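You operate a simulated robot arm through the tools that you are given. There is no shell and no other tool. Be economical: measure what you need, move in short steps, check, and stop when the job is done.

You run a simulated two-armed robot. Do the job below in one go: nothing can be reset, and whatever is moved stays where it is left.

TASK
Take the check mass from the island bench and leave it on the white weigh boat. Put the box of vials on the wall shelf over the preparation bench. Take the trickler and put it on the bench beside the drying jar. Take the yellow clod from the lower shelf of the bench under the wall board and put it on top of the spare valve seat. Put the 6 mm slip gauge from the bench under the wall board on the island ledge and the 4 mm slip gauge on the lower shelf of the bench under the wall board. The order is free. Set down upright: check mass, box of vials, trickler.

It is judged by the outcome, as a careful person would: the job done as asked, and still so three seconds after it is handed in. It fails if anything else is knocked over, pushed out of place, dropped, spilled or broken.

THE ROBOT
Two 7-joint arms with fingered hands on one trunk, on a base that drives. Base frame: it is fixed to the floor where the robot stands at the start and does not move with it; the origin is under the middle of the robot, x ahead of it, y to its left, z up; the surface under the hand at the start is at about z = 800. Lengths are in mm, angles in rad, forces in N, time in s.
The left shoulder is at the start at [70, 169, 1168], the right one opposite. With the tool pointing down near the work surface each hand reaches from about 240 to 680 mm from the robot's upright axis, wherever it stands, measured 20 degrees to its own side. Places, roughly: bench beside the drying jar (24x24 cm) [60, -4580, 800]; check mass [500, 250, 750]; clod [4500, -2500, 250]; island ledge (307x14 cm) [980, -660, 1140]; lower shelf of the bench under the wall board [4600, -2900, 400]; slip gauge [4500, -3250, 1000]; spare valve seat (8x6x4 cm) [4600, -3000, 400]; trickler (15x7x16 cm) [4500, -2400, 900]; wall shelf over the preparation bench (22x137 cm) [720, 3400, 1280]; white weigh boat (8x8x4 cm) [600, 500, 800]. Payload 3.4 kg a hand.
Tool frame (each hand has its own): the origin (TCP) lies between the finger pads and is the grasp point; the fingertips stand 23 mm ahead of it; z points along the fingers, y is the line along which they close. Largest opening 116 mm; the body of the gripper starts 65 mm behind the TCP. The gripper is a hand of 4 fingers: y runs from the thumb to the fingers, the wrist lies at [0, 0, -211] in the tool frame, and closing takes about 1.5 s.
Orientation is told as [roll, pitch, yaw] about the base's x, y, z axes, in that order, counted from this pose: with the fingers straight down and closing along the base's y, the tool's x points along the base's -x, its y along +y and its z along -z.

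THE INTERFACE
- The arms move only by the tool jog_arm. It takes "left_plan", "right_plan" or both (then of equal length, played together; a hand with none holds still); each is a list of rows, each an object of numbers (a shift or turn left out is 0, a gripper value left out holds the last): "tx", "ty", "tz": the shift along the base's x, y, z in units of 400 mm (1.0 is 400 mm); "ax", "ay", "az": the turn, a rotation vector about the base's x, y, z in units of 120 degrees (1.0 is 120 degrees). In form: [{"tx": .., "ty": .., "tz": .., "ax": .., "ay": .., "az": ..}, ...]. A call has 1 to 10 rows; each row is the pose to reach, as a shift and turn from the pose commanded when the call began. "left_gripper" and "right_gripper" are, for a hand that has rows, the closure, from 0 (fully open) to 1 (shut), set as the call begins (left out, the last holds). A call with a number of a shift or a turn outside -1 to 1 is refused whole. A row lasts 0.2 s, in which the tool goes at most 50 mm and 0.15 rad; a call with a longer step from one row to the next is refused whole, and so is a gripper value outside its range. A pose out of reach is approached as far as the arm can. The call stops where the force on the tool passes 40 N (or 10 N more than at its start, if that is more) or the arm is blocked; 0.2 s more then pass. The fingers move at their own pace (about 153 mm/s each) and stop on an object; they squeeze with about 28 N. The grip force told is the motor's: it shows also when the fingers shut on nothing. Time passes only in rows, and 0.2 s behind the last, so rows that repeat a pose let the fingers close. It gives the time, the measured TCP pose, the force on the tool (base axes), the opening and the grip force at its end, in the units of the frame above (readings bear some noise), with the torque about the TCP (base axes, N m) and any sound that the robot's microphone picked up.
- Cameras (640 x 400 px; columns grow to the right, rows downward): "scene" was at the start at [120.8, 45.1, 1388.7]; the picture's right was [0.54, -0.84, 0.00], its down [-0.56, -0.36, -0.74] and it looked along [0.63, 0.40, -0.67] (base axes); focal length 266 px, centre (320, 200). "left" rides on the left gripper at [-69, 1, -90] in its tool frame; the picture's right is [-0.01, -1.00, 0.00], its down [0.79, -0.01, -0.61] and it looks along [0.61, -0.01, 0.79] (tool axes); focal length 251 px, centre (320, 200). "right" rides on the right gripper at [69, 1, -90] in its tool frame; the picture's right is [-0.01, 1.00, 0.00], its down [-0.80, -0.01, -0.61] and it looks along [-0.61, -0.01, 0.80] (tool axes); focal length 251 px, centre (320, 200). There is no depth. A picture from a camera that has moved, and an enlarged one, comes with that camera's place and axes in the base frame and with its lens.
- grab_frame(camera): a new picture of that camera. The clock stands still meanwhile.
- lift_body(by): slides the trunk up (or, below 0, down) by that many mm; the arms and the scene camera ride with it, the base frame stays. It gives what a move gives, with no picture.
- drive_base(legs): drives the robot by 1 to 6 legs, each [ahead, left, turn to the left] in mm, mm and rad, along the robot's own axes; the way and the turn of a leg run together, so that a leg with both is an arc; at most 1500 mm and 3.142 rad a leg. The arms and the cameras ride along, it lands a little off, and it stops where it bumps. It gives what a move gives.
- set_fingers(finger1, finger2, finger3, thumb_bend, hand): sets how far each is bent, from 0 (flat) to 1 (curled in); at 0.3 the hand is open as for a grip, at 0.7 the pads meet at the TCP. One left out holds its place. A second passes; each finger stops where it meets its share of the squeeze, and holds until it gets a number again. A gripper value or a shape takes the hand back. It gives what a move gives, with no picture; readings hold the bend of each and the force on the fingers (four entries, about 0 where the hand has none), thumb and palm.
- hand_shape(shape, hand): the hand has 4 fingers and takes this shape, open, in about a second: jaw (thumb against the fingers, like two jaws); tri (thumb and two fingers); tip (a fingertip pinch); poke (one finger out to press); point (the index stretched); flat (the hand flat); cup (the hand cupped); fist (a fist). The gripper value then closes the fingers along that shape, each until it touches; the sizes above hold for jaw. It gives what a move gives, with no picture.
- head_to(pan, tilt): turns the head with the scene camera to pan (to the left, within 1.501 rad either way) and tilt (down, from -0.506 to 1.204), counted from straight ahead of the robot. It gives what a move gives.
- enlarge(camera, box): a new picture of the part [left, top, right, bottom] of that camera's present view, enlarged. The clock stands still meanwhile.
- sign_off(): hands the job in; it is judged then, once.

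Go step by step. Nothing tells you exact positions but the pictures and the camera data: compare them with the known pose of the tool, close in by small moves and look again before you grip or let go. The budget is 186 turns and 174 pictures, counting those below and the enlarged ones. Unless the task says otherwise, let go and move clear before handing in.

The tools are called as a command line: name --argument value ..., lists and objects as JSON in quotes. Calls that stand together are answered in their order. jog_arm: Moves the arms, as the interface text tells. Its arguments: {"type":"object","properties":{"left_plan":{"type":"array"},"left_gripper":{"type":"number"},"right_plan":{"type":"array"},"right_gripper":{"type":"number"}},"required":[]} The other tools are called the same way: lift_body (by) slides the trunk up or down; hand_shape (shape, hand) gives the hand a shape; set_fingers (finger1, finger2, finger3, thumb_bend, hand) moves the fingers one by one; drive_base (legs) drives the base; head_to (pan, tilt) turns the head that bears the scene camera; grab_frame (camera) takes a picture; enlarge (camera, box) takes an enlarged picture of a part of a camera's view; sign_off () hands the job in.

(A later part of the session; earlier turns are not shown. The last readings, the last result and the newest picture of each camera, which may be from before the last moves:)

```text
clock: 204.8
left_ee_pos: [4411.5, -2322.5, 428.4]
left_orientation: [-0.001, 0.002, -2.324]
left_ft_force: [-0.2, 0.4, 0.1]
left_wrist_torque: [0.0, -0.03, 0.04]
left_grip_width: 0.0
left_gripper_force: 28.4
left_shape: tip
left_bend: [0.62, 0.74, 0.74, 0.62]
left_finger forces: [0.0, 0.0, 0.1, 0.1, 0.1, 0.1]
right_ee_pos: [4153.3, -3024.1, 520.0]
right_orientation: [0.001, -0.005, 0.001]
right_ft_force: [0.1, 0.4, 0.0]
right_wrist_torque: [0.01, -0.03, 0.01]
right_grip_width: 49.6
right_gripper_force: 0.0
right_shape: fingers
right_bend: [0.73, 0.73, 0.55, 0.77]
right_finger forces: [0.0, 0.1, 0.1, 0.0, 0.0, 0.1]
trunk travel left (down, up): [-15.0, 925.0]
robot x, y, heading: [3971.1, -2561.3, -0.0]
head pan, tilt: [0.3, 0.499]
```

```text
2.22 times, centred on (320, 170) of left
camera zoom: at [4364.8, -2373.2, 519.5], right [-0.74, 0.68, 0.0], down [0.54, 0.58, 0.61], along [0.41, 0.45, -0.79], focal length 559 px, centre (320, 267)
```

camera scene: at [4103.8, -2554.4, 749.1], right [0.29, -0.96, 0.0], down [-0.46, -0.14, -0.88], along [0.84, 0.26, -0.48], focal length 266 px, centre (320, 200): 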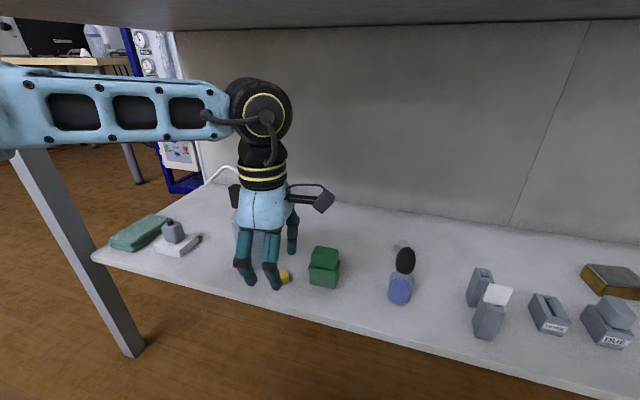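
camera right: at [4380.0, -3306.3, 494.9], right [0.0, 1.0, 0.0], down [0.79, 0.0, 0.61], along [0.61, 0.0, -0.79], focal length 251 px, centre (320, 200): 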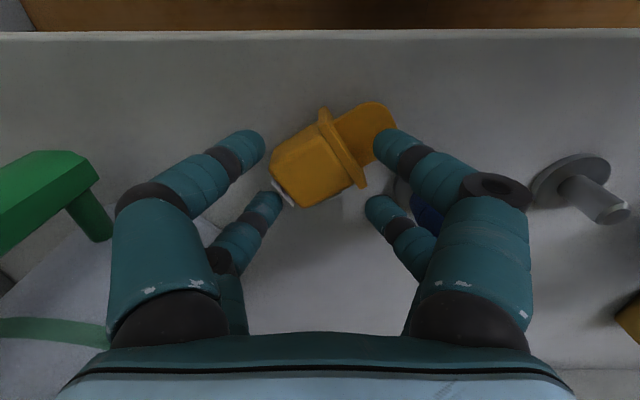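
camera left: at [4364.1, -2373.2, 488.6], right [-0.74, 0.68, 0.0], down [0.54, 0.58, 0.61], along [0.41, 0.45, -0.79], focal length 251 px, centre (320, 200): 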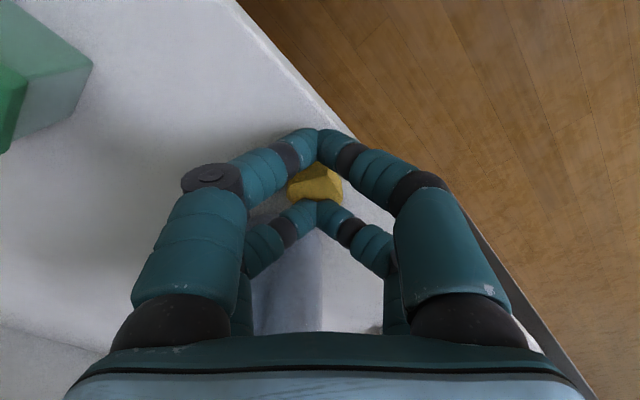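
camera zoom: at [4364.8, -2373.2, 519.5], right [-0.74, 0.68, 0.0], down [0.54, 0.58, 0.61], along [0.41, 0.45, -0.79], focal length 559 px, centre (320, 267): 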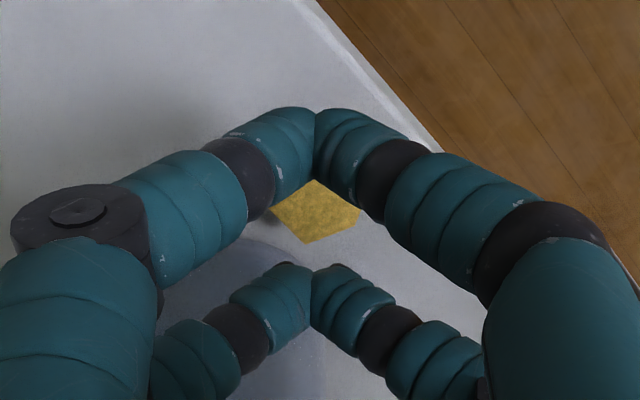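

The force pattern shows the fingertips were hitting the shelf before gripping. I'll open, go a bit higher (TCP≈405) and recentre the pair.

jog_arm --left_plan '[{}, {}, {}, {}, {"tx": -0.007, "ty": -0.007}, {"tx": -0.007, "ty": -0.007, "tz": -0.03}, {"tx": -0.007, "ty": -0.007, "tz": -0.058}, {"tx": -0.007, "ty": -0.007, "tz": -0.058}]' --left_gripper 0.5

grab_frame --camera "left"

jog_arm --left_plan '[{}, {}, {}, {}, {}, {}, {}, {}]' --left_gripper 1

grab_frame --camera "left"

```text
clock: 206.6
left_ee_pos: [4408.4, -2324.3, 405.5]
left_orientation: [0.0, 0.001, -2.325]
left_ft_force: [1.3, -0.2, 0.3]
left_wrist_torque: [0.0, -0.01, -0.03]
left_grip_width: 57.4
left_gripper_force: 0.2
left_shape: tip
left_bend: [0.72, 0.72, 0.72, 0.75]
left_finger forces: [0.0, 0.0, 0.0, 0.0, 0.1, 0.0]
right_ee_pos: [4152.5, -3024.4, 519.7]
right_orientation: [0.0, -0.004, -0.001]
right_ft_force: [0.0, 0.2, 0.7]
right_wrist_torque: [-0.02, 0.0, 0.0]
right_grip_width: 49.9
right_gripper_force: 0.0
right_shape: fingers
right_bend: [0.73, 0.73, 0.55, 0.77]
right_finger forces: [0.0, 0.0, 0.0, 0.0, 0.0, 0.0]
trunk travel left (down, up): [-15.0, 925.0]
robot x, y, heading: [3971.6, -2558.1, -0.002]
head pan, tilt: [0.3, 0.499]
```

```text
50 pictures are left
camera left: at [4361.9, -2375.4, 496.1], right [-0.74, 0.68, 0.0], down [0.54, 0.58, 0.61], along [0.41, 0.45, -0.79], focal length 251 px, centre (320, 200)
```

left: 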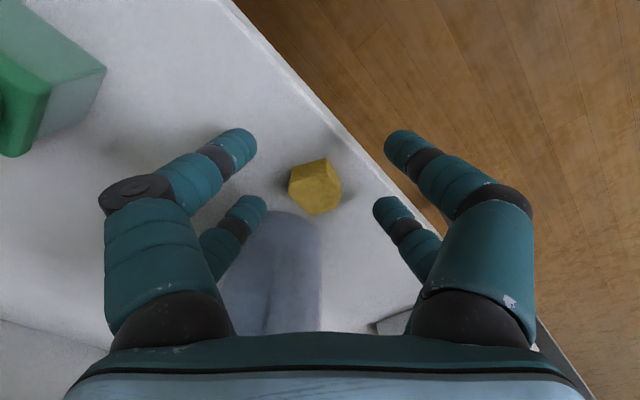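

```text
clock: 208.4
left_ee_pos: [4409.1, -2323.1, 405.4]
left_orientation: [0.0, 0.0, -2.325]
left_ft_force: [0.3, 0.3, -1.6]
left_wrist_torque: [0.0, 0.03, 0.04]
left_grip_width: 0.2
left_gripper_force: 28.3
left_shape: tip
left_bend: [0.63, 0.63, 0.63, 0.63]
left_finger forces: [0.0, 0.0, 0.0, 0.0, 0.0, 0.1]
right_ee_pos: [4153.5, -3025.0, 520.7]
right_orientation: [0.001, -0.005, 0.001]
right_ft_force: [0.2, 0.2, 0.2]
right_wrist_torque: [0.03, 0.0, 0.0]
right_grip_width: 49.8
right_gripper_force: 0.0
right_shape: fingers
right_bend: [0.73, 0.73, 0.55, 0.77]
right_finger forces: [0.1, 0.0, 0.1, 0.1, 0.0, 0.0]
trunk travel left (down, up): [-15.0, 925.0]
robot x, y, heading: [3968.2, -2560.5, 0.003]
head pan, tilt: [0.3, 0.499]
```

```text
49 pictures are left
camera left: at [4362.0, -2375.4, 496.2], right [-0.74, 0.68, 0.0], down [0.54, 0.58, 0.61], along [0.41, 0.45, -0.79], focal length 251 px, centre (320, 200)
```

left: 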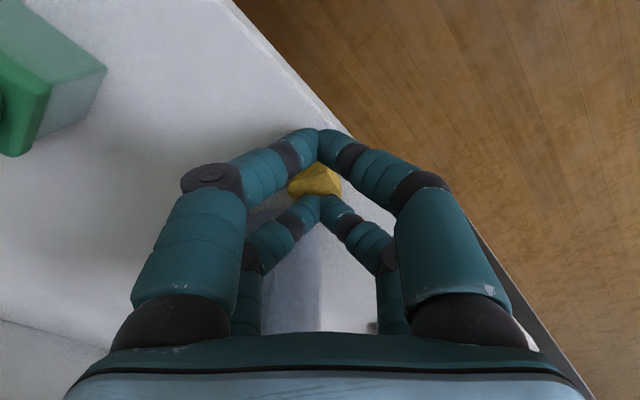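

The pair closed just past/over the clod. I'll open, shift 11 mm further along the hand axis so the far pair is centred on it, and go slightly lower.

jog_arm --left_plan '[{}, {}, {}, {"tz": 0.04}, {"tx": 0.019, "ty": 0.02, "tz": 0.04}, {"tx": 0.019, "ty": 0.02, "tz": 0.0}, {"tx": 0.019, "ty": 0.02, "tz": -0.01}, {"tx": 0.019, "ty": 0.02, "tz": -0.01}]' --left_gripper 0.5

jog_arm --left_plan '[{}, {}, {}, {}, {}, {}, {}, {}]' --left_gripper 1

grab_frame --camera "left"

```text
clock: 210.2
left_ee_pos: [4411.4, -2320.4, 400.7]
left_orientation: [-0.001, 0.002, -2.32]
left_ft_force: [0.4, -1.1, 0.3]
left_wrist_torque: [-0.01, -0.01, 0.03]
left_grip_width: 57.3
left_gripper_force: 0.2
left_shape: tip
left_bend: [0.72, 0.72, 0.72, 0.75]
left_finger forces: [0.0, 0.0, 0.0, 0.0, 0.0, 0.1]
left hand out of reach, approached as far as the arm can: row 5, 6, 7, 8
right_ee_pos: [4152.7, -3024.4, 519.9]
right_orientation: [0.0, -0.004, 0.001]
right_ft_force: [-0.1, -0.2, -0.1]
right_wrist_torque: [0.01, 0.03, 0.0]
right_grip_width: 49.6
right_gripper_force: 0.1
right_shape: fingers
right_bend: [0.73, 0.73, 0.55, 0.77]
right_finger forces: [0.0, 0.1, 0.0, 0.1, 0.0, 0.1]
trunk travel left (down, up): [-15.0, 925.0]
robot x, y, heading: [3972.3, -2560.4, -0.003]
head pan, tilt: [0.3, 0.499]
```

```text
clock: 212.0
left_ee_pos: [4412.4, -2320.7, 400.7]
left_orientation: [-0.002, 0.003, -2.322]
left_ft_force: [0.2, 1.0, 3.9]
left_wrist_torque: [0.04, -0.07, 0.01]
left_grip_width: 0.0
left_gripper_force: 28.6
left_shape: tip
left_bend: [0.63, 0.7, 0.66, 0.63]
left_finger forces: [0.0, 0.0, 0.1, 0.0, 0.1, 0.1]
right_ee_pos: [4151.9, -3023.9, 520.1]
right_orientation: [0.0, -0.005, 0.001]
right_ft_force: [0.0, 0.2, -0.1]
right_wrist_torque: [0.01, -0.01, -0.01]
right_grip_width: 49.9
right_gripper_force: 0.0
right_shape: fingers
right_bend: [0.73, 0.73, 0.55, 0.77]
right_finger forces: [0.1, 0.0, 0.1, 0.0, 0.0, 0.0]
trunk travel left (down, up): [-15.0, 925.0]
robot x, y, heading: [3973.4, -2560.4, -0.0]
head pan, tilt: [0.3, 0.499]
```

```text
48 pictures are left
camera left: at [4366.1, -2372.8, 491.8], right [-0.74, 0.67, 0.0], down [0.54, 0.59, 0.61], along [0.41, 0.45, -0.79], focal length 251 px, centre (320, 200)
```

left: 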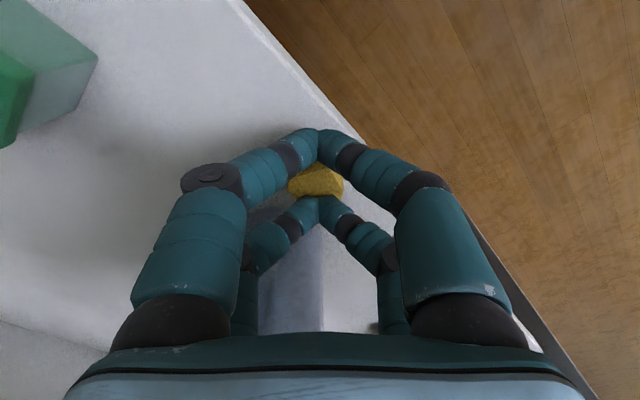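

I'll rise slightly, shift the base ~14 mm along that direction (the arm itself is at its limit), then recheck alignment.

jog_arm --left_plan '[{}, {}, {}, {"tz": 0.06}, {"tz": 0.06}]' --left_gripper 0.5

drive_base --legs '[[10, 11, 0]]'

jog_arm --left_plan '[{"tz": -0.03}, {"tz": -0.054}, {"tz": -0.054}]'

grab_frame --camera "left"

```text
clock: 213.2
left_ee_pos: [4412.9, -2321.1, 424.7]
left_orientation: [-0.001, 0.001, -2.324]
left_ft_force: [-0.8, -0.4, -0.7]
left_wrist_torque: [0.0, 0.0, 0.02]
left_grip_width: 57.5
left_gripper_force: 0.1
left_shape: tip
left_bend: [0.72, 0.72, 0.72, 0.75]
left_finger forces: [0.1, 0.0, 0.1, 0.0, 0.0, 0.0]
right_ee_pos: [4151.8, -3024.9, 519.3]
right_orientation: [0.001, -0.004, 0.0]
right_ft_force: [-0.3, 0.7, 0.1]
right_wrist_torque: [-0.02, -0.01, -0.01]
right_grip_width: 49.6
right_gripper_force: 0.1
right_shape: fingers
right_bend: [0.73, 0.73, 0.55, 0.77]
right_finger forces: [0.1, 0.1, 0.0, 0.0, 0.0, 0.0]
trunk travel left (down, up): [-15.0, 925.0]
robot x, y, heading: [3972.7, -2560.0, -0.005]
head pan, tilt: [0.3, 0.499]
```

```text
clock: 214.0
left_ee_pos: [4421.3, -2310.5, 425.5]
left_orientation: [-0.001, 0.001, -2.325]
left_ft_force: [-0.3, 0.0, 0.5]
left_wrist_torque: [-0.01, 0.03, 0.04]
left_grip_width: 57.5
left_gripper_force: 0.1
left_shape: tip
left_bend: [0.72, 0.72, 0.72, 0.75]
left_finger forces: [0.1, 0.0, 0.1, 0.0, 0.0, 0.0]
right_ee_pos: [4161.8, -3013.6, 521.1]
right_orientation: [0.001, -0.006, 0.002]
right_ft_force: [0.0, 0.3, -0.5]
right_wrist_torque: [-0.01, -0.01, -0.02]
right_grip_width: 50.0
right_gripper_force: 0.1
right_shape: fingers
right_bend: [0.73, 0.73, 0.55, 0.77]
right_finger forces: [0.0, 0.0, 0.1, 0.0, 0.0, 0.0]
trunk travel left (down, up): [-15.0, 925.0]
robot x, y, heading: [3982.4, -2548.2, 0.002]
head pan, tilt: [0.3, 0.499]
```

```text
clock: 214.8
left_ee_pos: [4422.1, -2310.5, 404.2]
left_orientation: [-0.003, 0.003, -2.321]
left_ft_force: [0.8, 0.2, -0.8]
left_wrist_torque: [0.03, -0.01, -0.02]
left_grip_width: 57.4
left_gripper_force: 0.1
left_shape: tip
left_bend: [0.72, 0.72, 0.72, 0.75]
left_finger forces: [0.0, 0.1, 0.0, 0.0, 0.0, 0.0]
right_ee_pos: [4162.4, -3014.4, 518.9]
right_orientation: [0.0, -0.006, 0.0]
right_ft_force: [0.3, -0.2, -0.3]
right_wrist_torque: [0.02, 0.02, 0.04]
right_grip_width: 49.8
right_gripper_force: 0.0
right_shape: fingers
right_bend: [0.73, 0.73, 0.55, 0.77]
right_finger forces: [0.0, 0.0, 0.0, 0.1, 0.1, 0.1]
trunk travel left (down, up): [-15.0, 925.0]
robot x, y, heading: [3979.9, -2546.5, -0.002]
head pan, tilt: [0.3, 0.499]
```

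```text
47 pictures are left
camera left: at [4376.0, -2362.0, 494.6], right [-0.74, 0.68, 0.0], down [0.54, 0.59, 0.61], along [0.41, 0.45, -0.79], focal length 251 px, centre (320, 200)
```

left: 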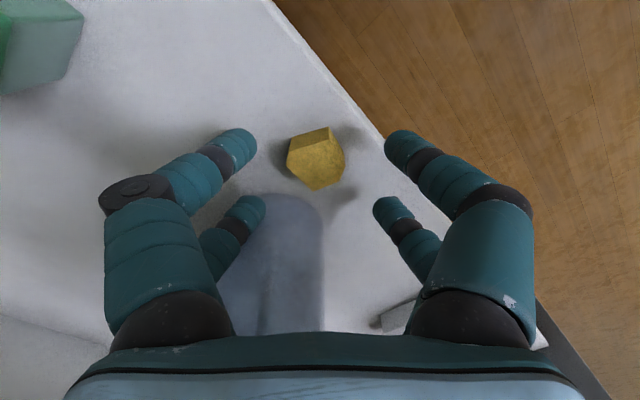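

I moved the wrong way: the far pair lies beyond the clod, so I need to come back about 29 mm toward the camera side. I'll correct and close.

jog_arm --left_plan '[{"tx": -0.025, "ty": -0.028, "tz": 0.03}, {"tx": -0.05, "ty": -0.054, "tz": 0.03}, {"tx": -0.05, "ty": -0.054, "tz": -0.005}, {"tx": -0.05, "ty": -0.054, "tz": -0.005}]'

grab_frame --camera "left"

jog_arm --left_plan '[{}, {}, {}, {}, {}, {}, {}, {}]' --left_gripper 1

```text
clock: 215.8
left_ee_pos: [4402.8, -2332.0, 403.1]
left_orientation: [-0.001, 0.002, -2.323]
left_ft_force: [-0.7, -0.7, -0.2]
left_wrist_torque: [-0.01, -0.01, 0.01]
left_grip_width: 57.5
left_gripper_force: 0.1
left_shape: tip
left_bend: [0.72, 0.72, 0.72, 0.75]
left_finger forces: [0.0, 0.1, 0.0, 0.0, 0.1, 0.0]
right_ee_pos: [4162.3, -3014.3, 520.5]
right_orientation: [0.001, -0.006, 0.001]
right_ft_force: [-0.1, 0.1, 0.3]
right_wrist_torque: [-0.01, -0.01, 0.01]
right_grip_width: 49.8
right_gripper_force: 0.0
right_shape: fingers
right_bend: [0.73, 0.73, 0.55, 0.77]
right_finger forces: [0.0, 0.0, 0.0, 0.0, 0.0, 0.0]
trunk travel left (down, up): [-15.0, 925.0]
robot x, y, heading: [3980.4, -2550.1, -0.004]
head pan, tilt: [0.3, 0.499]
```

```text
46 pictures are left
camera left: at [4355.9, -2383.5, 492.4], right [-0.74, 0.68, 0.0], down [0.54, 0.58, 0.61], along [0.41, 0.45, -0.79], focal length 251 px, centre (320, 200)
```

left: 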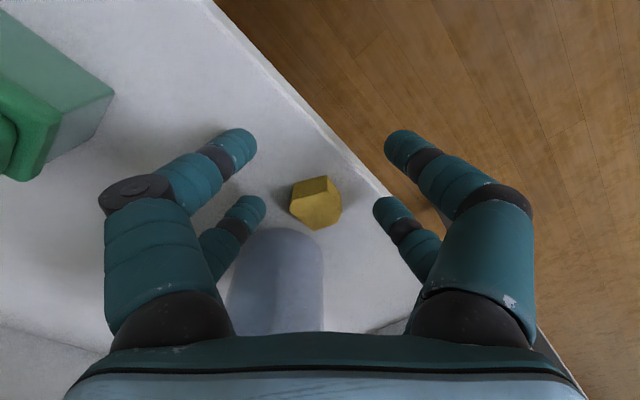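

```text
clock: 217.6
left_ee_pos: [4401.7, -2332.3, 403.1]
left_orientation: [0.0, 0.002, -2.323]
left_ft_force: [-0.1, 0.6, 5.0]
left_wrist_torque: [0.07, -0.06, -0.02]
left_grip_width: 0.1
left_gripper_force: 28.2
left_shape: tip
left_bend: [0.63, 0.68, 0.66, 0.63]
left_finger forces: [0.0, 0.0, 0.1, 0.1, 0.0, 0.1]
right_ee_pos: [4162.6, -3014.9, 520.5]
right_orientation: [0.0, -0.005, 0.0]
right_ft_force: [0.3, 0.1, 0.5]
right_wrist_torque: [0.02, 0.02, 0.0]
right_grip_width: 49.8
right_gripper_force: 0.0
right_shape: fingers
right_bend: [0.73, 0.73, 0.55, 0.77]
right_finger forces: [0.0, 0.1, 0.1, 0.0, 0.0, 0.1]
trunk travel left (down, up): [-15.0, 925.0]
robot x, y, heading: [3984.7, -2548.1, -0.001]
head pan, tilt: [0.3, 0.499]
```

The tips seem to ride over the clod: I need to be as low as the shelf allows. I'll open, descend until the tips just touch the shelf, then back off 2 mm and close.

jog_arm --left_plan '[{}, {}, {}, {"tz": -0.01}, {"tz": -0.016}, {"tz": -0.022}, {"tz": -0.028}, {"tz": -0.034}, {"tz": -0.04}, {"tz": -0.046}]' --left_gripper 0.5

grab_frame --camera "left"

```text
clock: 219.8
left_ee_pos: [4402.2, -2332.5, 383.6]
left_orientation: [-0.001, 0.003, -2.324]
left_ft_force: [-1.0, -0.8, 3.6]
left_wrist_torque: [-0.15, -0.09, -0.02]
left_grip_width: 57.3
left_gripper_force: 0.1
left_shape: tip
left_bend: [0.73, 0.73, 0.72, 0.75]
left_finger forces: [2.3, 1.7, 0.0, 0.0, 0.0, 0.1]
right_ee_pos: [4162.0, -3014.8, 520.7]
right_orientation: [-0.002, -0.006, 0.0]
right_ft_force: [-0.6, 0.0, -0.5]
right_wrist_torque: [-0.02, 0.05, -0.01]
right_grip_width: 49.7
right_gripper_force: 0.0
right_shape: fingers
right_bend: [0.73, 0.73, 0.55, 0.77]
right_finger forces: [0.1, 0.1, 0.0, 0.0, 0.0, 0.0]
trunk travel left (down, up): [-15.0, 925.0]
robot x, y, heading: [3980.2, -2547.6, -0.002]
head pan, tilt: [0.3, 0.499]
```

```text
45 pictures are left
camera left: at [4355.6, -2383.5, 474.2], right [-0.74, 0.68, 0.0], down [0.54, 0.58, 0.61], along [0.41, 0.45, -0.79], focal length 251 px, centre (320, 200)
```

left: 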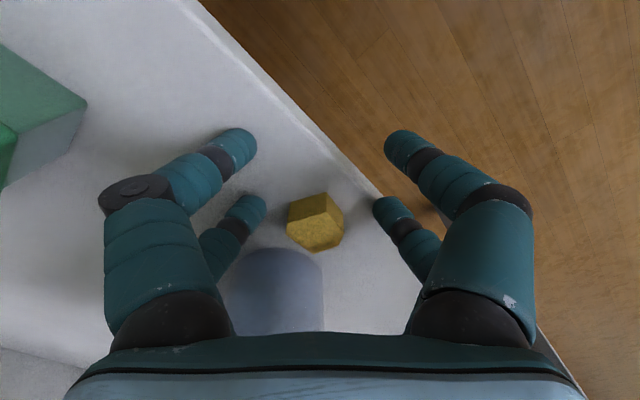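

Shelf contact is at TCP 383.6, so I had been about 12 mm too high. The clod is centred on the far pair now, so I'll raise 3 mm and close.

jog_arm --left_plan '[{"tz": 0.008, "tx": 0.004, "ty": 0.004}, {"tz": 0.008, "tx": 0.004, "ty": 0.004}]'

jog_arm --left_plan '[{}, {}, {}, {}, {}, {}, {}, {}]' --left_gripper 1

jog_arm --left_plan '[{"tz": 0.02}, {"tz": 0.05}, {"tz": 0.1}, {"tz": 0.16}, {"tz": 0.16}]'

grab_frame --camera "left"

```text
clock: 220.4
left_ee_pos: [4403.4, -2330.4, 387.7]
left_orientation: [0.0, 0.001, -2.323]
left_ft_force: [0.9, -0.1, 0.9]
left_wrist_torque: [0.02, 0.0, -0.01]
left_grip_width: 57.5
left_gripper_force: 0.1
left_shape: tip
left_bend: [0.72, 0.72, 0.72, 0.75]
left_finger forces: [0.0, 0.0, 0.0, 0.1, 0.0, 0.0]
right_ee_pos: [4162.5, -3014.0, 520.0]
right_orientation: [0.0, -0.005, 0.0]
right_ft_force: [0.5, 0.2, -0.5]
right_wrist_torque: [0.01, -0.02, 0.01]
right_grip_width: 49.6
right_gripper_force: 0.0
right_shape: fingers
right_bend: [0.73, 0.73, 0.55, 0.77]
right_finger forces: [0.0, 0.1, 0.0, 0.1, 0.1, 0.0]
trunk travel left (down, up): [-15.0, 925.0]
robot x, y, heading: [3984.2, -2547.9, -0.003]
head pan, tilt: [0.3, 0.499]
```

```text
clock: 222.2
left_ee_pos: [4404.4, -2329.8, 387.2]
left_orientation: [0.0, 0.001, -2.323]
left_ft_force: [-0.5, 0.3, 0.1]
left_wrist_torque: [0.0, 0.06, -0.03]
left_grip_width: 0.1
left_gripper_force: 28.2
left_shape: tip
left_bend: [0.62, 0.73, 0.73, 0.62]
left_finger forces: [0.0, 24.2, 24.7, 0.0, 0.1, 0.0]
right_ee_pos: [4162.0, -3014.6, 519.4]
right_orientation: [0.001, -0.006, 0.0]
right_ft_force: [0.0, 0.9, 0.3]
right_wrist_torque: [-0.02, -0.01, 0.01]
right_grip_width: 49.7
right_gripper_force: 0.0
right_shape: fingers
right_bend: [0.73, 0.73, 0.55, 0.77]
right_finger forces: [0.1, 0.1, 0.0, 0.0, 0.0, 0.0]
trunk travel left (down, up): [-15.0, 925.0]
robot x, y, heading: [3985.1, -2544.4, -0.001]
head pan, tilt: [0.3, 0.499]
```

```text
clock: 223.4
left_ee_pos: [4403.2, -2330.0, 450.4]
left_orientation: [-0.001, 0.003, -2.321]
left_ft_force: [0.3, 0.6, 0.6]
left_wrist_torque: [0.01, 0.01, 0.0]
left_grip_width: 0.0
left_gripper_force: 27.8
left_shape: tip
left_bend: [0.62, 0.73, 0.73, 0.62]
left_finger forces: [0.0, 24.1, 24.7, 0.0, 0.0, 0.0]
right_ee_pos: [4161.8, -3013.0, 520.2]
right_orientation: [0.0, -0.006, 0.0]
right_ft_force: [-0.2, -1.2, 0.2]
right_wrist_torque: [0.01, 0.03, 0.01]
right_grip_width: 49.7
right_gripper_force: 0.0
right_shape: fingers
right_bend: [0.73, 0.73, 0.55, 0.77]
right_finger forces: [0.0, 0.0, 0.0, 0.1, 0.0, 0.1]
trunk travel left (down, up): [-15.0, 925.0]
robot x, y, heading: [3978.8, -2549.0, -0.002]
head pan, tilt: [0.3, 0.499]
```

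```text
44 pictures are left
camera left: at [4356.2, -2382.2, 541.2], right [-0.74, 0.68, 0.0], down [0.54, 0.58, 0.61], along [0.41, 0.45, -0.79], focal length 251 px, centre (320, 200)
```

left: 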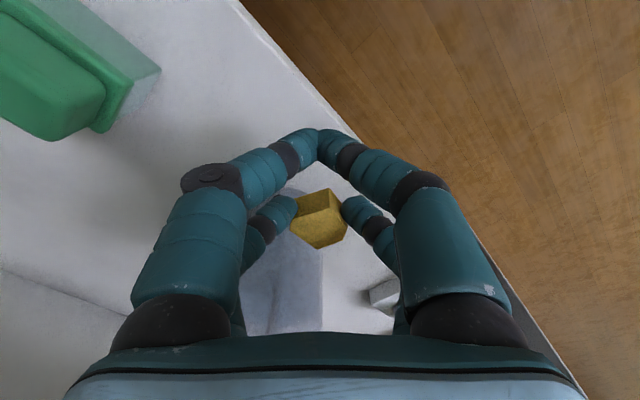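

The clod is firmly held. I'll back out, restore the −84° yaw, and shift right to face the valve seat block.

drive_base --legs '[[-330, 0, 0], [0, -610, 0]]'

jog_arm --left_plan '[{"az": 0.07}, {"az": 0.14}, {"az": 0.21}, {"az": 0.28}, {"az": 0.35}, {"az": 0.41}, {"az": 0.41, "tx": 0.06}, {"az": 0.41, "tx": 0.12}]'

grab_frame --camera "scene"

```text
clock: 228.6
left_ee_pos: [4074.2, -2939.0, 451.2]
left_orientation: [-0.001, 0.002, -2.319]
left_ft_force: [-0.4, 0.6, -0.9]
left_wrist_torque: [-0.01, 0.01, 0.02]
left_grip_width: 0.2
left_gripper_force: 27.8
left_shape: tip
left_bend: [0.62, 0.73, 0.73, 0.62]
left_finger forces: [0.1, 24.1, 24.7, 0.0, 0.1, 0.1]
right_ee_pos: [3835.5, -3623.1, 519.7]
right_orientation: [0.0, -0.006, 0.004]
right_ft_force: [-0.2, -0.6, 0.2]
right_wrist_torque: [0.0, 0.0, 0.02]
right_grip_width: 49.6
right_gripper_force: 0.0
right_shape: fingers
right_bend: [0.73, 0.73, 0.55, 0.77]
right_finger forces: [0.1, 0.0, 0.1, 0.0, 0.0, 0.0]
trunk travel left (down, up): [-15.0, 925.0]
robot x, y, heading: [3654.4, -3155.7, 0.005]
head pan, tilt: [0.3, 0.499]
```

```text
clock: 230.4
left_ee_pos: [4121.9, -2940.2, 451.0]
left_orientation: [-0.001, 0.001, -1.46]
left_ft_force: [0.6, 0.0, -0.2]
left_wrist_torque: [-0.01, 0.0, 0.0]
left_grip_width: 0.0
left_gripper_force: 28.2
left_shape: tip
left_bend: [0.62, 0.73, 0.73, 0.62]
left_finger forces: [0.0, 24.2, 24.9, 0.1, 0.0, 0.1]
right_ee_pos: [3836.1, -3623.2, 520.1]
right_orientation: [-0.001, -0.005, 0.004]
right_ft_force: [0.0, -0.1, 0.7]
right_wrist_torque: [-0.01, -0.01, 0.01]
right_grip_width: 49.8
right_gripper_force: 0.0
right_shape: fingers
right_bend: [0.73, 0.73, 0.55, 0.77]
right_finger forces: [0.0, 0.0, 0.0, 0.0, 0.0, 0.0]
trunk travel left (down, up): [-15.0, 925.0]
robot x, y, heading: [3652.3, -3156.6, 0.002]
head pan, tilt: [0.3, 0.499]
```

```text
43 pictures are left
camera scene: at [3790.8, -3131.3, 749.1], right [0.3, -0.95, 0.0], down [-0.46, -0.14, -0.88], along [0.84, 0.26, -0.48], focal length 266 px, centre (320, 200)
```

scene: 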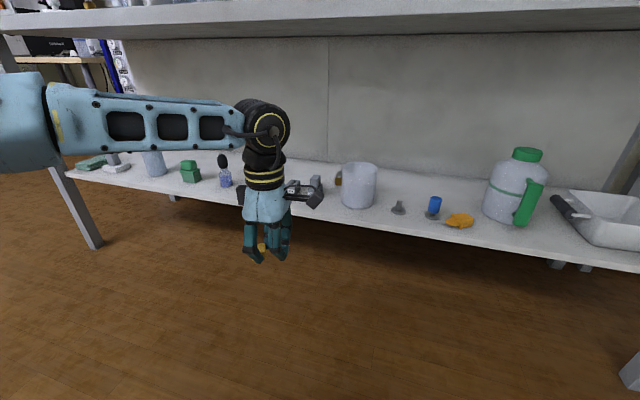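

jog_arm --left_plan '[{"tz": 0.04, "ty": 0.02}, {"tz": 0.05, "ty": 0.025}]'

drive_base --legs '[[385, 0, 0]]'

jog_arm --left_plan '[{"tx": 0.07}, {"tx": 0.14}, {"tx": 0.21}, {"tx": 0.21}]'

grab_frame --camera "left"

grab_frame --camera "scene"

```text
clock: 231.0
left_ee_pos: [4121.5, -2928.7, 469.8]
left_orientation: [0.0, 0.001, -1.461]
left_ft_force: [0.0, -0.6, -0.7]
left_wrist_torque: [0.01, 0.0, -0.02]
left_grip_width: 0.1
left_gripper_force: 28.2
left_shape: tip
left_bend: [0.62, 0.73, 0.73, 0.62]
left_finger forces: [0.1, 24.2, 24.7, 0.0, 0.1, 0.0]
right_ee_pos: [3836.0, -3623.4, 521.9]
right_orientation: [0.0, -0.004, 0.003]
right_ft_force: [-0.4, 0.7, 0.6]
right_wrist_torque: [-0.04, 0.01, 0.04]
right_grip_width: 49.8
right_gripper_force: 0.0
right_shape: fingers
right_bend: [0.73, 0.73, 0.55, 0.77]
right_finger forces: [0.0, 0.1, 0.0, 0.0, 0.0, 0.0]
trunk travel left (down, up): [-15.0, 925.0]
robot x, y, heading: [3653.9, -3159.5, 0.005]
head pan, tilt: [0.3, 0.499]
```

```text
clock: 233.4
left_ee_pos: [4507.6, -2928.1, 470.7]
left_orientation: [-0.001, 0.004, -1.46]
left_ft_force: [0.3, -0.5, -0.5]
left_wrist_torque: [0.0, -0.01, 0.01]
left_grip_width: 0.4
left_gripper_force: 28.0
left_shape: tip
left_bend: [0.62, 0.73, 0.73, 0.62]
left_finger forces: [0.1, 24.1, 24.7, 0.1, 0.0, 0.0]
right_ee_pos: [4223.9, -3622.8, 519.9]
right_orientation: [0.0, -0.006, 0.005]
right_ft_force: [0.0, -0.3, -0.3]
right_wrist_torque: [0.0, -0.02, -0.04]
right_grip_width: 49.8
right_gripper_force: 0.1
right_shape: fingers
right_bend: [0.73, 0.73, 0.55, 0.77]
right_finger forces: [0.0, 0.0, 0.0, 0.1, 0.0, 0.1]
trunk travel left (down, up): [-15.0, 925.0]
robot x, y, heading: [4039.3, -3157.1, 0.004]
head pan, tilt: [0.3, 0.499]
```

```text
clock: 234.4
left_ee_pos: [4590.8, -2927.9, 469.6]
left_orientation: [-0.001, 0.001, -1.457]
left_ft_force: [0.0, 0.1, -0.4]
left_wrist_torque: [0.01, 0.02, -0.04]
left_grip_width: 0.0
left_gripper_force: 27.7
left_shape: tip
left_bend: [0.62, 0.73, 0.73, 0.62]
left_finger forces: [0.1, 24.2, 24.8, 0.1, 0.0, 0.0]
right_ee_pos: [4222.9, -3622.6, 519.9]
right_orientation: [0.0, -0.005, 0.006]
right_ft_force: [-0.2, -0.4, 0.3]
right_wrist_torque: [-0.01, 0.01, -0.05]
right_grip_width: 49.8
right_gripper_force: 0.0
right_shape: fingers
right_bend: [0.73, 0.73, 0.55, 0.77]
right_finger forces: [0.0, 0.0, 0.0, 0.0, 0.1, 0.1]
trunk travel left (down, up): [-15.0, 925.0]
robot x, y, heading: [4040.1, -3155.9, 0.007]
head pan, tilt: [0.3, 0.499]
```

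```text
42 pictures are left
camera left: at [4600.5, -2996.7, 560.3], right [-0.99, -0.12, 0.0], down [-0.1, 0.79, 0.61], along [-0.07, 0.6, -0.79], focal length 251 px, centre (320, 200)
```

left: 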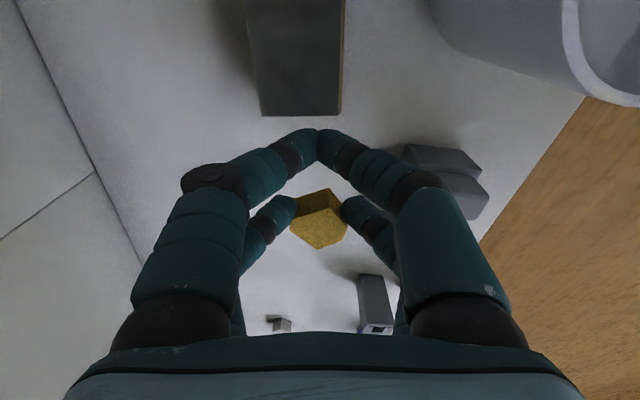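

```text
41 pictures are left
camera scene: at [4177.4, -3130.1, 749.1], right [0.3, -0.95, 0.0], down [-0.46, -0.14, -0.88], along [0.84, 0.26, -0.48], focal length 266 px, centre (320, 200)
```

scene: 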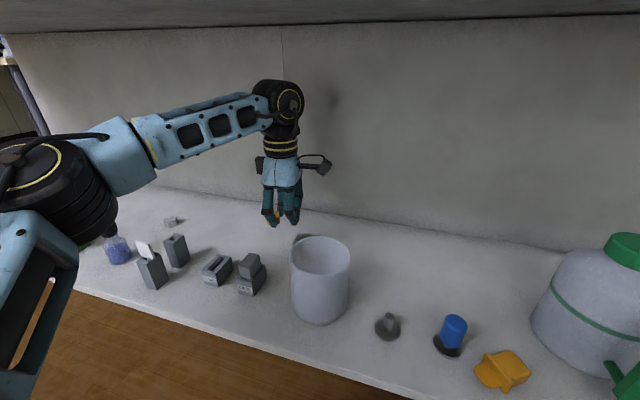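

The block top spans about x 4577–4637, y −2943…−3015. I'll move the clod over its centre and lower.

jog_arm --left_plan '[{"tx": 0.04, "ty": -0.06}, {"tx": 0.04, "ty": -0.12}, {"tx": 0.04, "ty": -0.17}, {"tx": 0.04, "ty": -0.17, "tz": -0.05}, {"tx": 0.04, "ty": -0.17, "tz": -0.08}, {"tx": 0.04, "ty": -0.17, "tz": -0.08}]'

grab_frame --camera "left"

```text
clock: 235.8
left_ee_pos: [4577.1, -2973.0, 435.9]
left_orientation: [0.002, 0.001, -1.459]
left_ft_force: [-0.1, 0.3, -0.7]
left_wrist_torque: [-0.03, 0.01, -0.03]
left_grip_width: 0.2
left_gripper_force: 27.7
left_shape: tip
left_bend: [0.62, 0.73, 0.73, 0.62]
left_finger forces: [0.0, 24.0, 24.7, 0.1, 0.0, 0.0]
left hand out of reach, approached as far as the arm can: row 1, 2, 3, 4, 5, 6
right_ee_pos: [4223.0, -3624.0, 520.1]
right_orientation: [0.0, -0.006, 0.006]
right_ft_force: [-0.8, -1.0, 0.4]
right_wrist_torque: [-0.04, -0.01, 0.02]
right_grip_width: 49.5
right_gripper_force: 0.1
right_shape: fingers
right_bend: [0.73, 0.73, 0.55, 0.77]
right_finger forces: [0.0, 0.1, 0.1, 0.0, 0.0, 0.1]
trunk travel left (down, up): [-15.0, 925.0]
robot x, y, heading: [4041.0, -3155.7, 0.003]
head pan, tilt: [0.3, 0.499]
```

```text
40 pictures are left
camera left: at [4585.4, -3042.5, 526.3], right [-0.99, -0.12, 0.0], down [-0.1, 0.79, 0.61], along [-0.07, 0.6, -0.79], focal length 251 px, centre (320, 200)
```

left: 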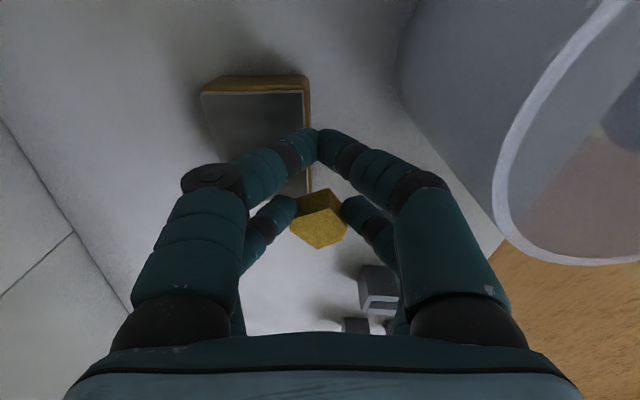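

The arm is at its limit; the block centre is (4610,−2976). I'll raise slightly and bring the base in 33 mm and right 23 mm.

jog_arm --left_plan '[{"tz": 0.05}, {"tz": 0.06}]'

drive_base --legs '[[33, -24, -0.003]]'

grab_frame --camera "left"

```text
clock: 236.4
left_ee_pos: [4573.8, -2970.9, 460.2]
left_orientation: [0.002, 0.0, -1.459]
left_ft_force: [0.2, -0.2, -0.9]
left_wrist_torque: [0.02, -0.01, 0.03]
left_grip_width: 0.2
left_gripper_force: 28.2
left_shape: tip
left_bend: [0.62, 0.73, 0.73, 0.62]
left_finger forces: [0.0, 24.1, 24.7, 0.1, 0.1, 0.1]
left hand out of reach, approached as far as the arm can: row 1, 2
right_ee_pos: [4222.5, -3621.9, 520.4]
right_orientation: [-0.001, -0.006, 0.007]
right_ft_force: [-0.2, -0.5, -0.1]
right_wrist_torque: [0.02, -0.01, 0.01]
right_grip_width: 49.9
right_gripper_force: 0.1
right_shape: fingers
right_bend: [0.73, 0.73, 0.55, 0.77]
right_finger forces: [0.1, 0.1, 0.0, 0.0, 0.0, 0.1]
trunk travel left (down, up): [-15.0, 925.0]
robot x, y, heading: [4039.1, -3158.9, 0.004]
head pan, tilt: [0.3, 0.499]
```

```text
clock: 237.3
left_ee_pos: [4608.2, -2996.2, 459.7]
left_orientation: [0.002, 0.001, -1.463]
left_ft_force: [-0.1, 0.1, -0.2]
left_wrist_torque: [-0.02, 0.0, -0.01]
left_grip_width: 0.1
left_gripper_force: 27.5
left_shape: tip
left_bend: [0.62, 0.73, 0.73, 0.62]
left_finger forces: [0.1, 24.2, 24.7, 0.0, 0.1, 0.1]
right_ee_pos: [4254.9, -3647.7, 519.5]
right_orientation: [-0.001, -0.006, 0.0]
right_ft_force: [0.1, -0.7, 0.0]
right_wrist_torque: [0.02, 0.0, 0.04]
right_grip_width: 49.6
right_gripper_force: 0.1
right_shape: fingers
right_bend: [0.73, 0.73, 0.55, 0.77]
right_finger forces: [0.1, 0.1, 0.1, 0.0, 0.0, 0.0]
trunk travel left (down, up): [-15.0, 925.0]
robot x, y, heading: [4075.6, -3181.3, 0.0]
head pan, tilt: [0.3, 0.499]
```

```text
39 pictures are left
camera left: at [4615.3, -3065.6, 549.5], right [-0.99, -0.12, 0.0], down [-0.09, 0.79, 0.61], along [-0.07, 0.6, -0.79], focal length 251 px, centre (320, 200)
```

left: 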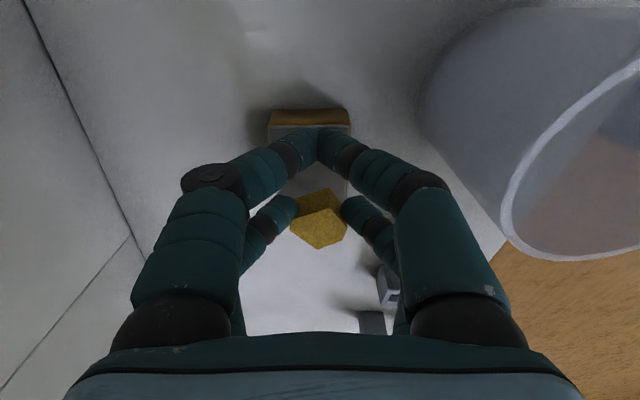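

Well aligned. I'll lower gently to contact.

jog_arm --left_plan '[{"tz": -0.03}, {"tz": -0.05}, {"tz": -0.06}, {"tz": -0.066}, {"tz": -0.072}, {"tz": -0.078}, {"tz": -0.082}, {"tz": -0.086}]'

grab_frame --camera "left"

```text
clock: 239.1
left_ee_pos: [4608.3, -2995.7, 424.6]
left_orientation: [0.001, -0.001, -1.462]
left_ft_force: [-0.8, -0.2, 0.0]
left_wrist_torque: [-0.04, 0.02, 0.01]
left_grip_width: 0.3
left_gripper_force: 28.0
left_shape: tip
left_bend: [0.62, 0.73, 0.73, 0.62]
left_finger forces: [0.0, 24.2, 24.7, 0.1, 0.0, 0.0]
right_ee_pos: [4254.4, -3646.9, 519.2]
right_orientation: [0.001, -0.005, 0.003]
right_ft_force: [0.0, 0.3, -0.5]
right_wrist_torque: [0.0, 0.03, -0.01]
right_grip_width: 49.6
right_gripper_force: 0.0
right_shape: fingers
right_bend: [0.73, 0.73, 0.55, 0.77]
right_finger forces: [0.1, 0.0, 0.0, 0.0, 0.0, 0.0]
trunk travel left (down, up): [-15.0, 925.0]
robot x, y, heading: [4076.4, -3178.9, 0.0]
head pan, tilt: [0.3, 0.499]
```

```text
38 pictures are left
camera left: at [4615.4, -3065.6, 515.3], right [-0.99, -0.12, 0.0], down [-0.09, 0.79, 0.61], along [-0.07, 0.6, -0.79], focal length 251 px, centre (320, 200)
```

left: 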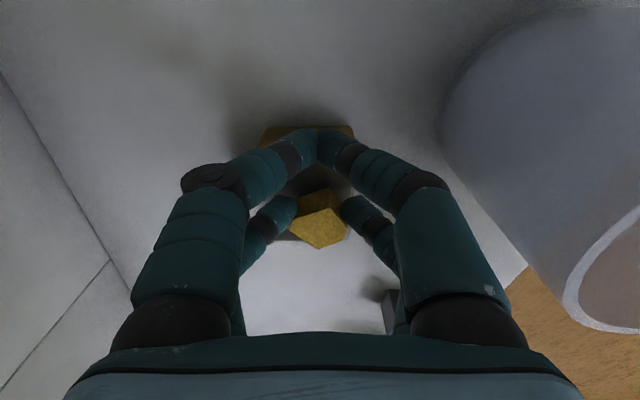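

jog_arm --left_plan '[{"tz": -0.003}, {"tz": -0.006}, {"tz": -0.009}, {"tz": -0.012}, {"tz": -0.015}, {"tz": -0.018}, {"tz": -0.021}, {"tz": -0.024}]'

```text
clock: 240.9
left_ee_pos: [4607.4, -2995.6, 419.6]
left_orientation: [0.007, -0.001, -1.463]
left_ft_force: [1.6, -1.1, 24.2]
left_wrist_torque: [0.47, 0.0, 0.01]
left_grip_width: 0.9
left_gripper_force: 28.3
left_shape: tip
left_bend: [0.62, 0.74, 0.74, 0.62]
left_finger forces: [0.1, 31.7, 31.9, 0.1, 0.1, 0.0]
right_ee_pos: [4254.2, -3647.6, 520.6]
right_orientation: [0.002, -0.009, 0.002]
right_ft_force: [0.4, -0.6, 0.5]
right_wrist_torque: [0.0, 0.03, 0.03]
right_grip_width: 49.7
right_gripper_force: 0.1
right_shape: fingers
right_bend: [0.73, 0.73, 0.55, 0.77]
right_finger forces: [0.0, 0.0, 0.0, 0.0, 0.1, 0.1]
trunk travel left (down, up): [-15.0, 925.0]
robot x, y, heading: [4072.1, -3179.6, -0.003]
head pan, tilt: [0.3, 0.499]
```

Contact with the block. I'll ease up 3 mm, release, and rise.

jog_arm --left_plan '[{"tz": 0.007}, {"tz": 0.007}]'

jog_arm --left_plan '[{}, {}, {}, {}]' --left_gripper 0.55

jog_arm --left_plan '[{"tz": 0.03}, {"tz": 0.08}, {"tz": 0.12}, {"tz": 0.12}]'

grab_frame --camera "left"

```text
clock: 241.5
left_ee_pos: [4606.6, -2996.5, 419.6]
left_orientation: [0.003, 0.001, -1.464]
left_ft_force: [0.4, -2.0, 13.5]
left_wrist_torque: [0.24, -0.07, 0.0]
left_grip_width: 0.7
left_gripper_force: 27.8
left_shape: tip
left_bend: [0.62, 0.74, 0.74, 0.62]
left_finger forces: [0.1, 30.4, 30.1, 0.0, 0.1, 0.0]
right_ee_pos: [4253.4, -3647.0, 520.4]
right_orientation: [0.001, -0.007, 0.002]
right_ft_force: [-0.5, -0.1, 0.2]
right_wrist_torque: [-0.02, 0.0, 0.0]
right_grip_width: 49.6
right_gripper_force: 0.1
right_shape: fingers
right_bend: [0.73, 0.73, 0.55, 0.77]
right_finger forces: [0.0, 0.0, 0.0, 0.0, 0.0, 0.0]
trunk travel left (down, up): [-15.0, 925.0]
robot x, y, heading: [4071.1, -3181.4, 0.004]
head pan, tilt: [0.3, 0.499]
```

```text
clock: 242.5
left_ee_pos: [4607.5, -2996.6, 418.2]
left_orientation: [0.002, 0.001, -1.462]
left_ft_force: [-0.4, 1.0, 0.4]
left_wrist_torque: [-0.01, 0.0, 0.01]
left_grip_width: 51.7
left_gripper_force: 0.0
left_shape: tip
left_bend: [0.73, 0.73, 0.73, 0.76]
left_finger forces: [0.0, 0.1, 0.0, 0.0, 0.0, 0.0]
right_ee_pos: [4255.1, -3648.4, 520.3]
right_orientation: [0.0, -0.006, 0.001]
right_ft_force: [-0.5, 0.0, 0.3]
right_wrist_torque: [-0.02, -0.01, 0.02]
right_grip_width: 49.7
right_gripper_force: 0.0
right_shape: fingers
right_bend: [0.73, 0.73, 0.55, 0.77]
right_finger forces: [0.0, 0.1, 0.0, 0.0, 0.0, 0.0]
trunk travel left (down, up): [-15.0, 925.0]
robot x, y, heading: [4074.8, -3182.8, 0.001]
head pan, tilt: [0.3, 0.499]
```

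```text
clock: 243.5
left_ee_pos: [4607.6, -2996.2, 465.3]
left_orientation: [0.004, -0.002, -1.463]
left_ft_force: [1.0, -0.2, -0.1]
left_wrist_torque: [0.0, -0.01, -0.02]
left_grip_width: 51.6
left_gripper_force: 0.0
left_shape: tip
left_bend: [0.73, 0.73, 0.73, 0.76]
left_finger forces: [0.1, 0.0, 0.0, 0.0, 0.0, 0.0]
right_ee_pos: [4254.6, -3647.0, 519.2]
right_orientation: [0.0, -0.007, 0.003]
right_ft_force: [0.8, -0.3, 0.5]
right_wrist_torque: [0.02, 0.03, 0.0]
right_grip_width: 49.6
right_gripper_force: 0.0
right_shape: fingers
right_bend: [0.73, 0.73, 0.55, 0.77]
right_finger forces: [0.0, 0.0, 0.0, 0.1, 0.0, 0.1]
trunk travel left (down, up): [-15.0, 925.0]
robot x, y, heading: [4072.2, -3181.8, -0.006]
head pan, tilt: [0.3, 0.499]
```

```text
37 pictures are left
camera left: at [4614.4, -3064.7, 556.3], right [-0.99, -0.12, 0.0], down [-0.1, 0.79, 0.61], along [-0.07, 0.6, -0.8], focal length 251 px, centre (320, 200)
```

left: 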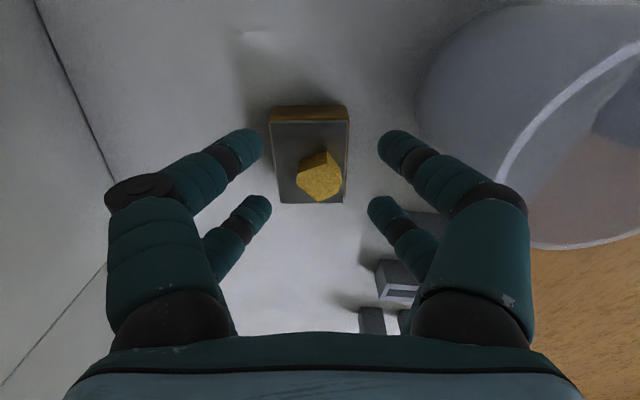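

The clod rests on the valve seat. I'll move the hand up and sideways past the can, then back out and raise the trunk for the bench top.

jog_arm --left_plan '[{"tz": 0.06}, {"tz": 0.06, "ty": 0.07}, {"tz": 0.06, "ty": 0.15}, {"tz": 0.06, "ty": 0.17, "tx": -0.08}, {"tz": 0.06, "ty": 0.17, "tx": -0.2}, {"tz": 0.06, "ty": 0.17, "tx": -0.2}]'

drive_base --legs '[[-520, 0, 0]]'

lift_body --by 640

hand_shape --shape "jaw" --hand "right"

jog_arm --left_plan '[{"az": 0.07}, {"az": 0.14}, {"az": 0.21}, {"az": 0.28}, {"az": 0.35}, {"az": 0.42}, {"az": 0.49}, {"az": 0.56}, {"az": 0.63}, {"az": 0.698}]' --right_plan '[{"tx": 0.05, "ty": 0.07}, {"tx": 0.1, "ty": 0.14}, {"tx": 0.15, "ty": 0.21}, {"tx": 0.2, "ty": 0.28}, {"tx": 0.25, "ty": 0.35}, {"tx": 0.3, "ty": 0.42}, {"tx": 0.35, "ty": 0.49}, {"tx": 0.4, "ty": 0.56}, {"tx": 0.45, "ty": 0.63}, {"tx": 0.5, "ty": 0.7}]'

```text
clock: 244.9
left_ee_pos: [4525.1, -2928.1, 491.2]
left_orientation: [0.002, 0.0, -1.46]
left_ft_force: [0.6, -0.5, -0.3]
left_wrist_torque: [0.0, 0.03, 0.03]
left_grip_width: 51.7
left_gripper_force: 0.1
left_shape: tip
left_bend: [0.73, 0.73, 0.73, 0.76]
left_finger forces: [0.0, 0.0, 0.1, 0.0, 0.0, 0.1]
left hand out of reach, approached as far as the arm can: row 1
right_ee_pos: [4254.3, -3646.9, 520.3]
right_orientation: [0.0, -0.005, 0.003]
right_ft_force: [0.1, 0.0, 0.5]
right_wrist_torque: [0.03, 0.01, 0.0]
right_grip_width: 49.7
right_gripper_force: 0.1
right_shape: fingers
right_bend: [0.73, 0.73, 0.55, 0.77]
right_finger forces: [0.0, 0.2, 0.0, 0.0, 0.1, 0.0]
trunk travel left (down, up): [-15.0, 925.0]
robot x, y, heading: [4071.5, -3182.4, 0.004]
head pan, tilt: [0.3, 0.499]
```

```text
clock: 247.9
left_ee_pos: [4007.0, -2928.5, 490.1]
left_orientation: [0.002, -0.001, -1.46]
left_ft_force: [0.4, 0.1, 0.5]
left_wrist_torque: [-0.01, -0.01, -0.01]
left_grip_width: 51.6
left_gripper_force: 0.0
left_shape: tip
left_bend: [0.73, 0.73, 0.73, 0.76]
left_finger forces: [0.1, 0.0, 0.0, 0.0, 0.1, 0.0]
right_ee_pos: [3736.5, -3647.2, 519.3]
right_orientation: [0.001, -0.005, 0.003]
right_ft_force: [0.6, -0.2, -0.7]
right_wrist_torque: [-0.02, -0.02, -0.02]
right_grip_width: 49.7
right_gripper_force: 0.0
right_shape: fingers
right_bend: [0.73, 0.73, 0.55, 0.77]
right_finger forces: [0.0, 0.1, 0.1, 0.0, 0.0, 0.0]
trunk travel left (down, up): [-15.0, 925.0]
robot x, y, heading: [3551.9, -3184.3, 0.005]
head pan, tilt: [0.3, 0.499]
```

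```text
refused: 640 is not a number from -400 to 400
```

```text
clock: 248.8
left_ee_pos: [4007.7, -2927.0, 490.9]
left_orientation: [0.001, 0.001, -1.461]
left_ft_force: [-0.4, -1.0, 0.5]
left_wrist_torque: [0.0, 0.0, -0.03]
left_grip_width: 51.9
left_gripper_force: 0.0
left_shape: tip
left_bend: [0.73, 0.73, 0.73, 0.76]
left_finger forces: [0.0, 0.0, 0.0, 0.1, 0.0, 0.1]
right_ee_pos: [3734.4, -3646.7, 520.1]
right_orientation: [0.0, -0.006, 0.003]
right_ft_force: [-0.1, 0.5, 0.3]
right_wrist_torque: [0.0, -0.02, 0.01]
right_grip_width: 115.7
right_gripper_force: 0.1
right_shape: jaw
right_bend: [0.3, 0.3, 0.3, 0.3]
right_finger forces: [0.0, 0.1, 0.0, 0.1, 0.0, 0.0]
trunk travel left (down, up): [-15.0, 925.0]
robot x, y, heading: [3553.8, -3181.7, 0.005]
head pan, tilt: [0.3, 0.499]
```

```text
clock: 251.0
left_ee_pos: [4007.4, -2928.6, 489.5]
left_orientation: [0.002, 0.0, 0.003]
left_ft_force: [-0.7, 0.3, 0.1]
left_wrist_torque: [0.0, -0.02, 0.01]
left_grip_width: 51.5
left_gripper_force: 0.1
left_shape: tip
left_bend: [0.73, 0.73, 0.73, 0.76]
left_finger forces: [0.0, 0.1, 0.0, 0.1, 0.1, 0.0]
right_ee_pos: [3935.7, -3366.7, 519.7]
right_orientation: [-0.001, -0.004, 0.002]
right_ft_force: [0.1, 0.1, 0.5]
right_wrist_torque: [0.01, -0.01, -0.03]
right_grip_width: 115.7
right_gripper_force: 0.0
right_shape: jaw
right_bend: [0.3, 0.3, 0.3, 0.3]
right_finger forces: [0.0, 0.0, 0.0, 0.0, 0.0, 0.0]
trunk travel left (down, up): [-15.0, 925.0]
robot x, y, heading: [3548.9, -3186.1, 0.004]
head pan, tilt: [0.3, 0.499]
```

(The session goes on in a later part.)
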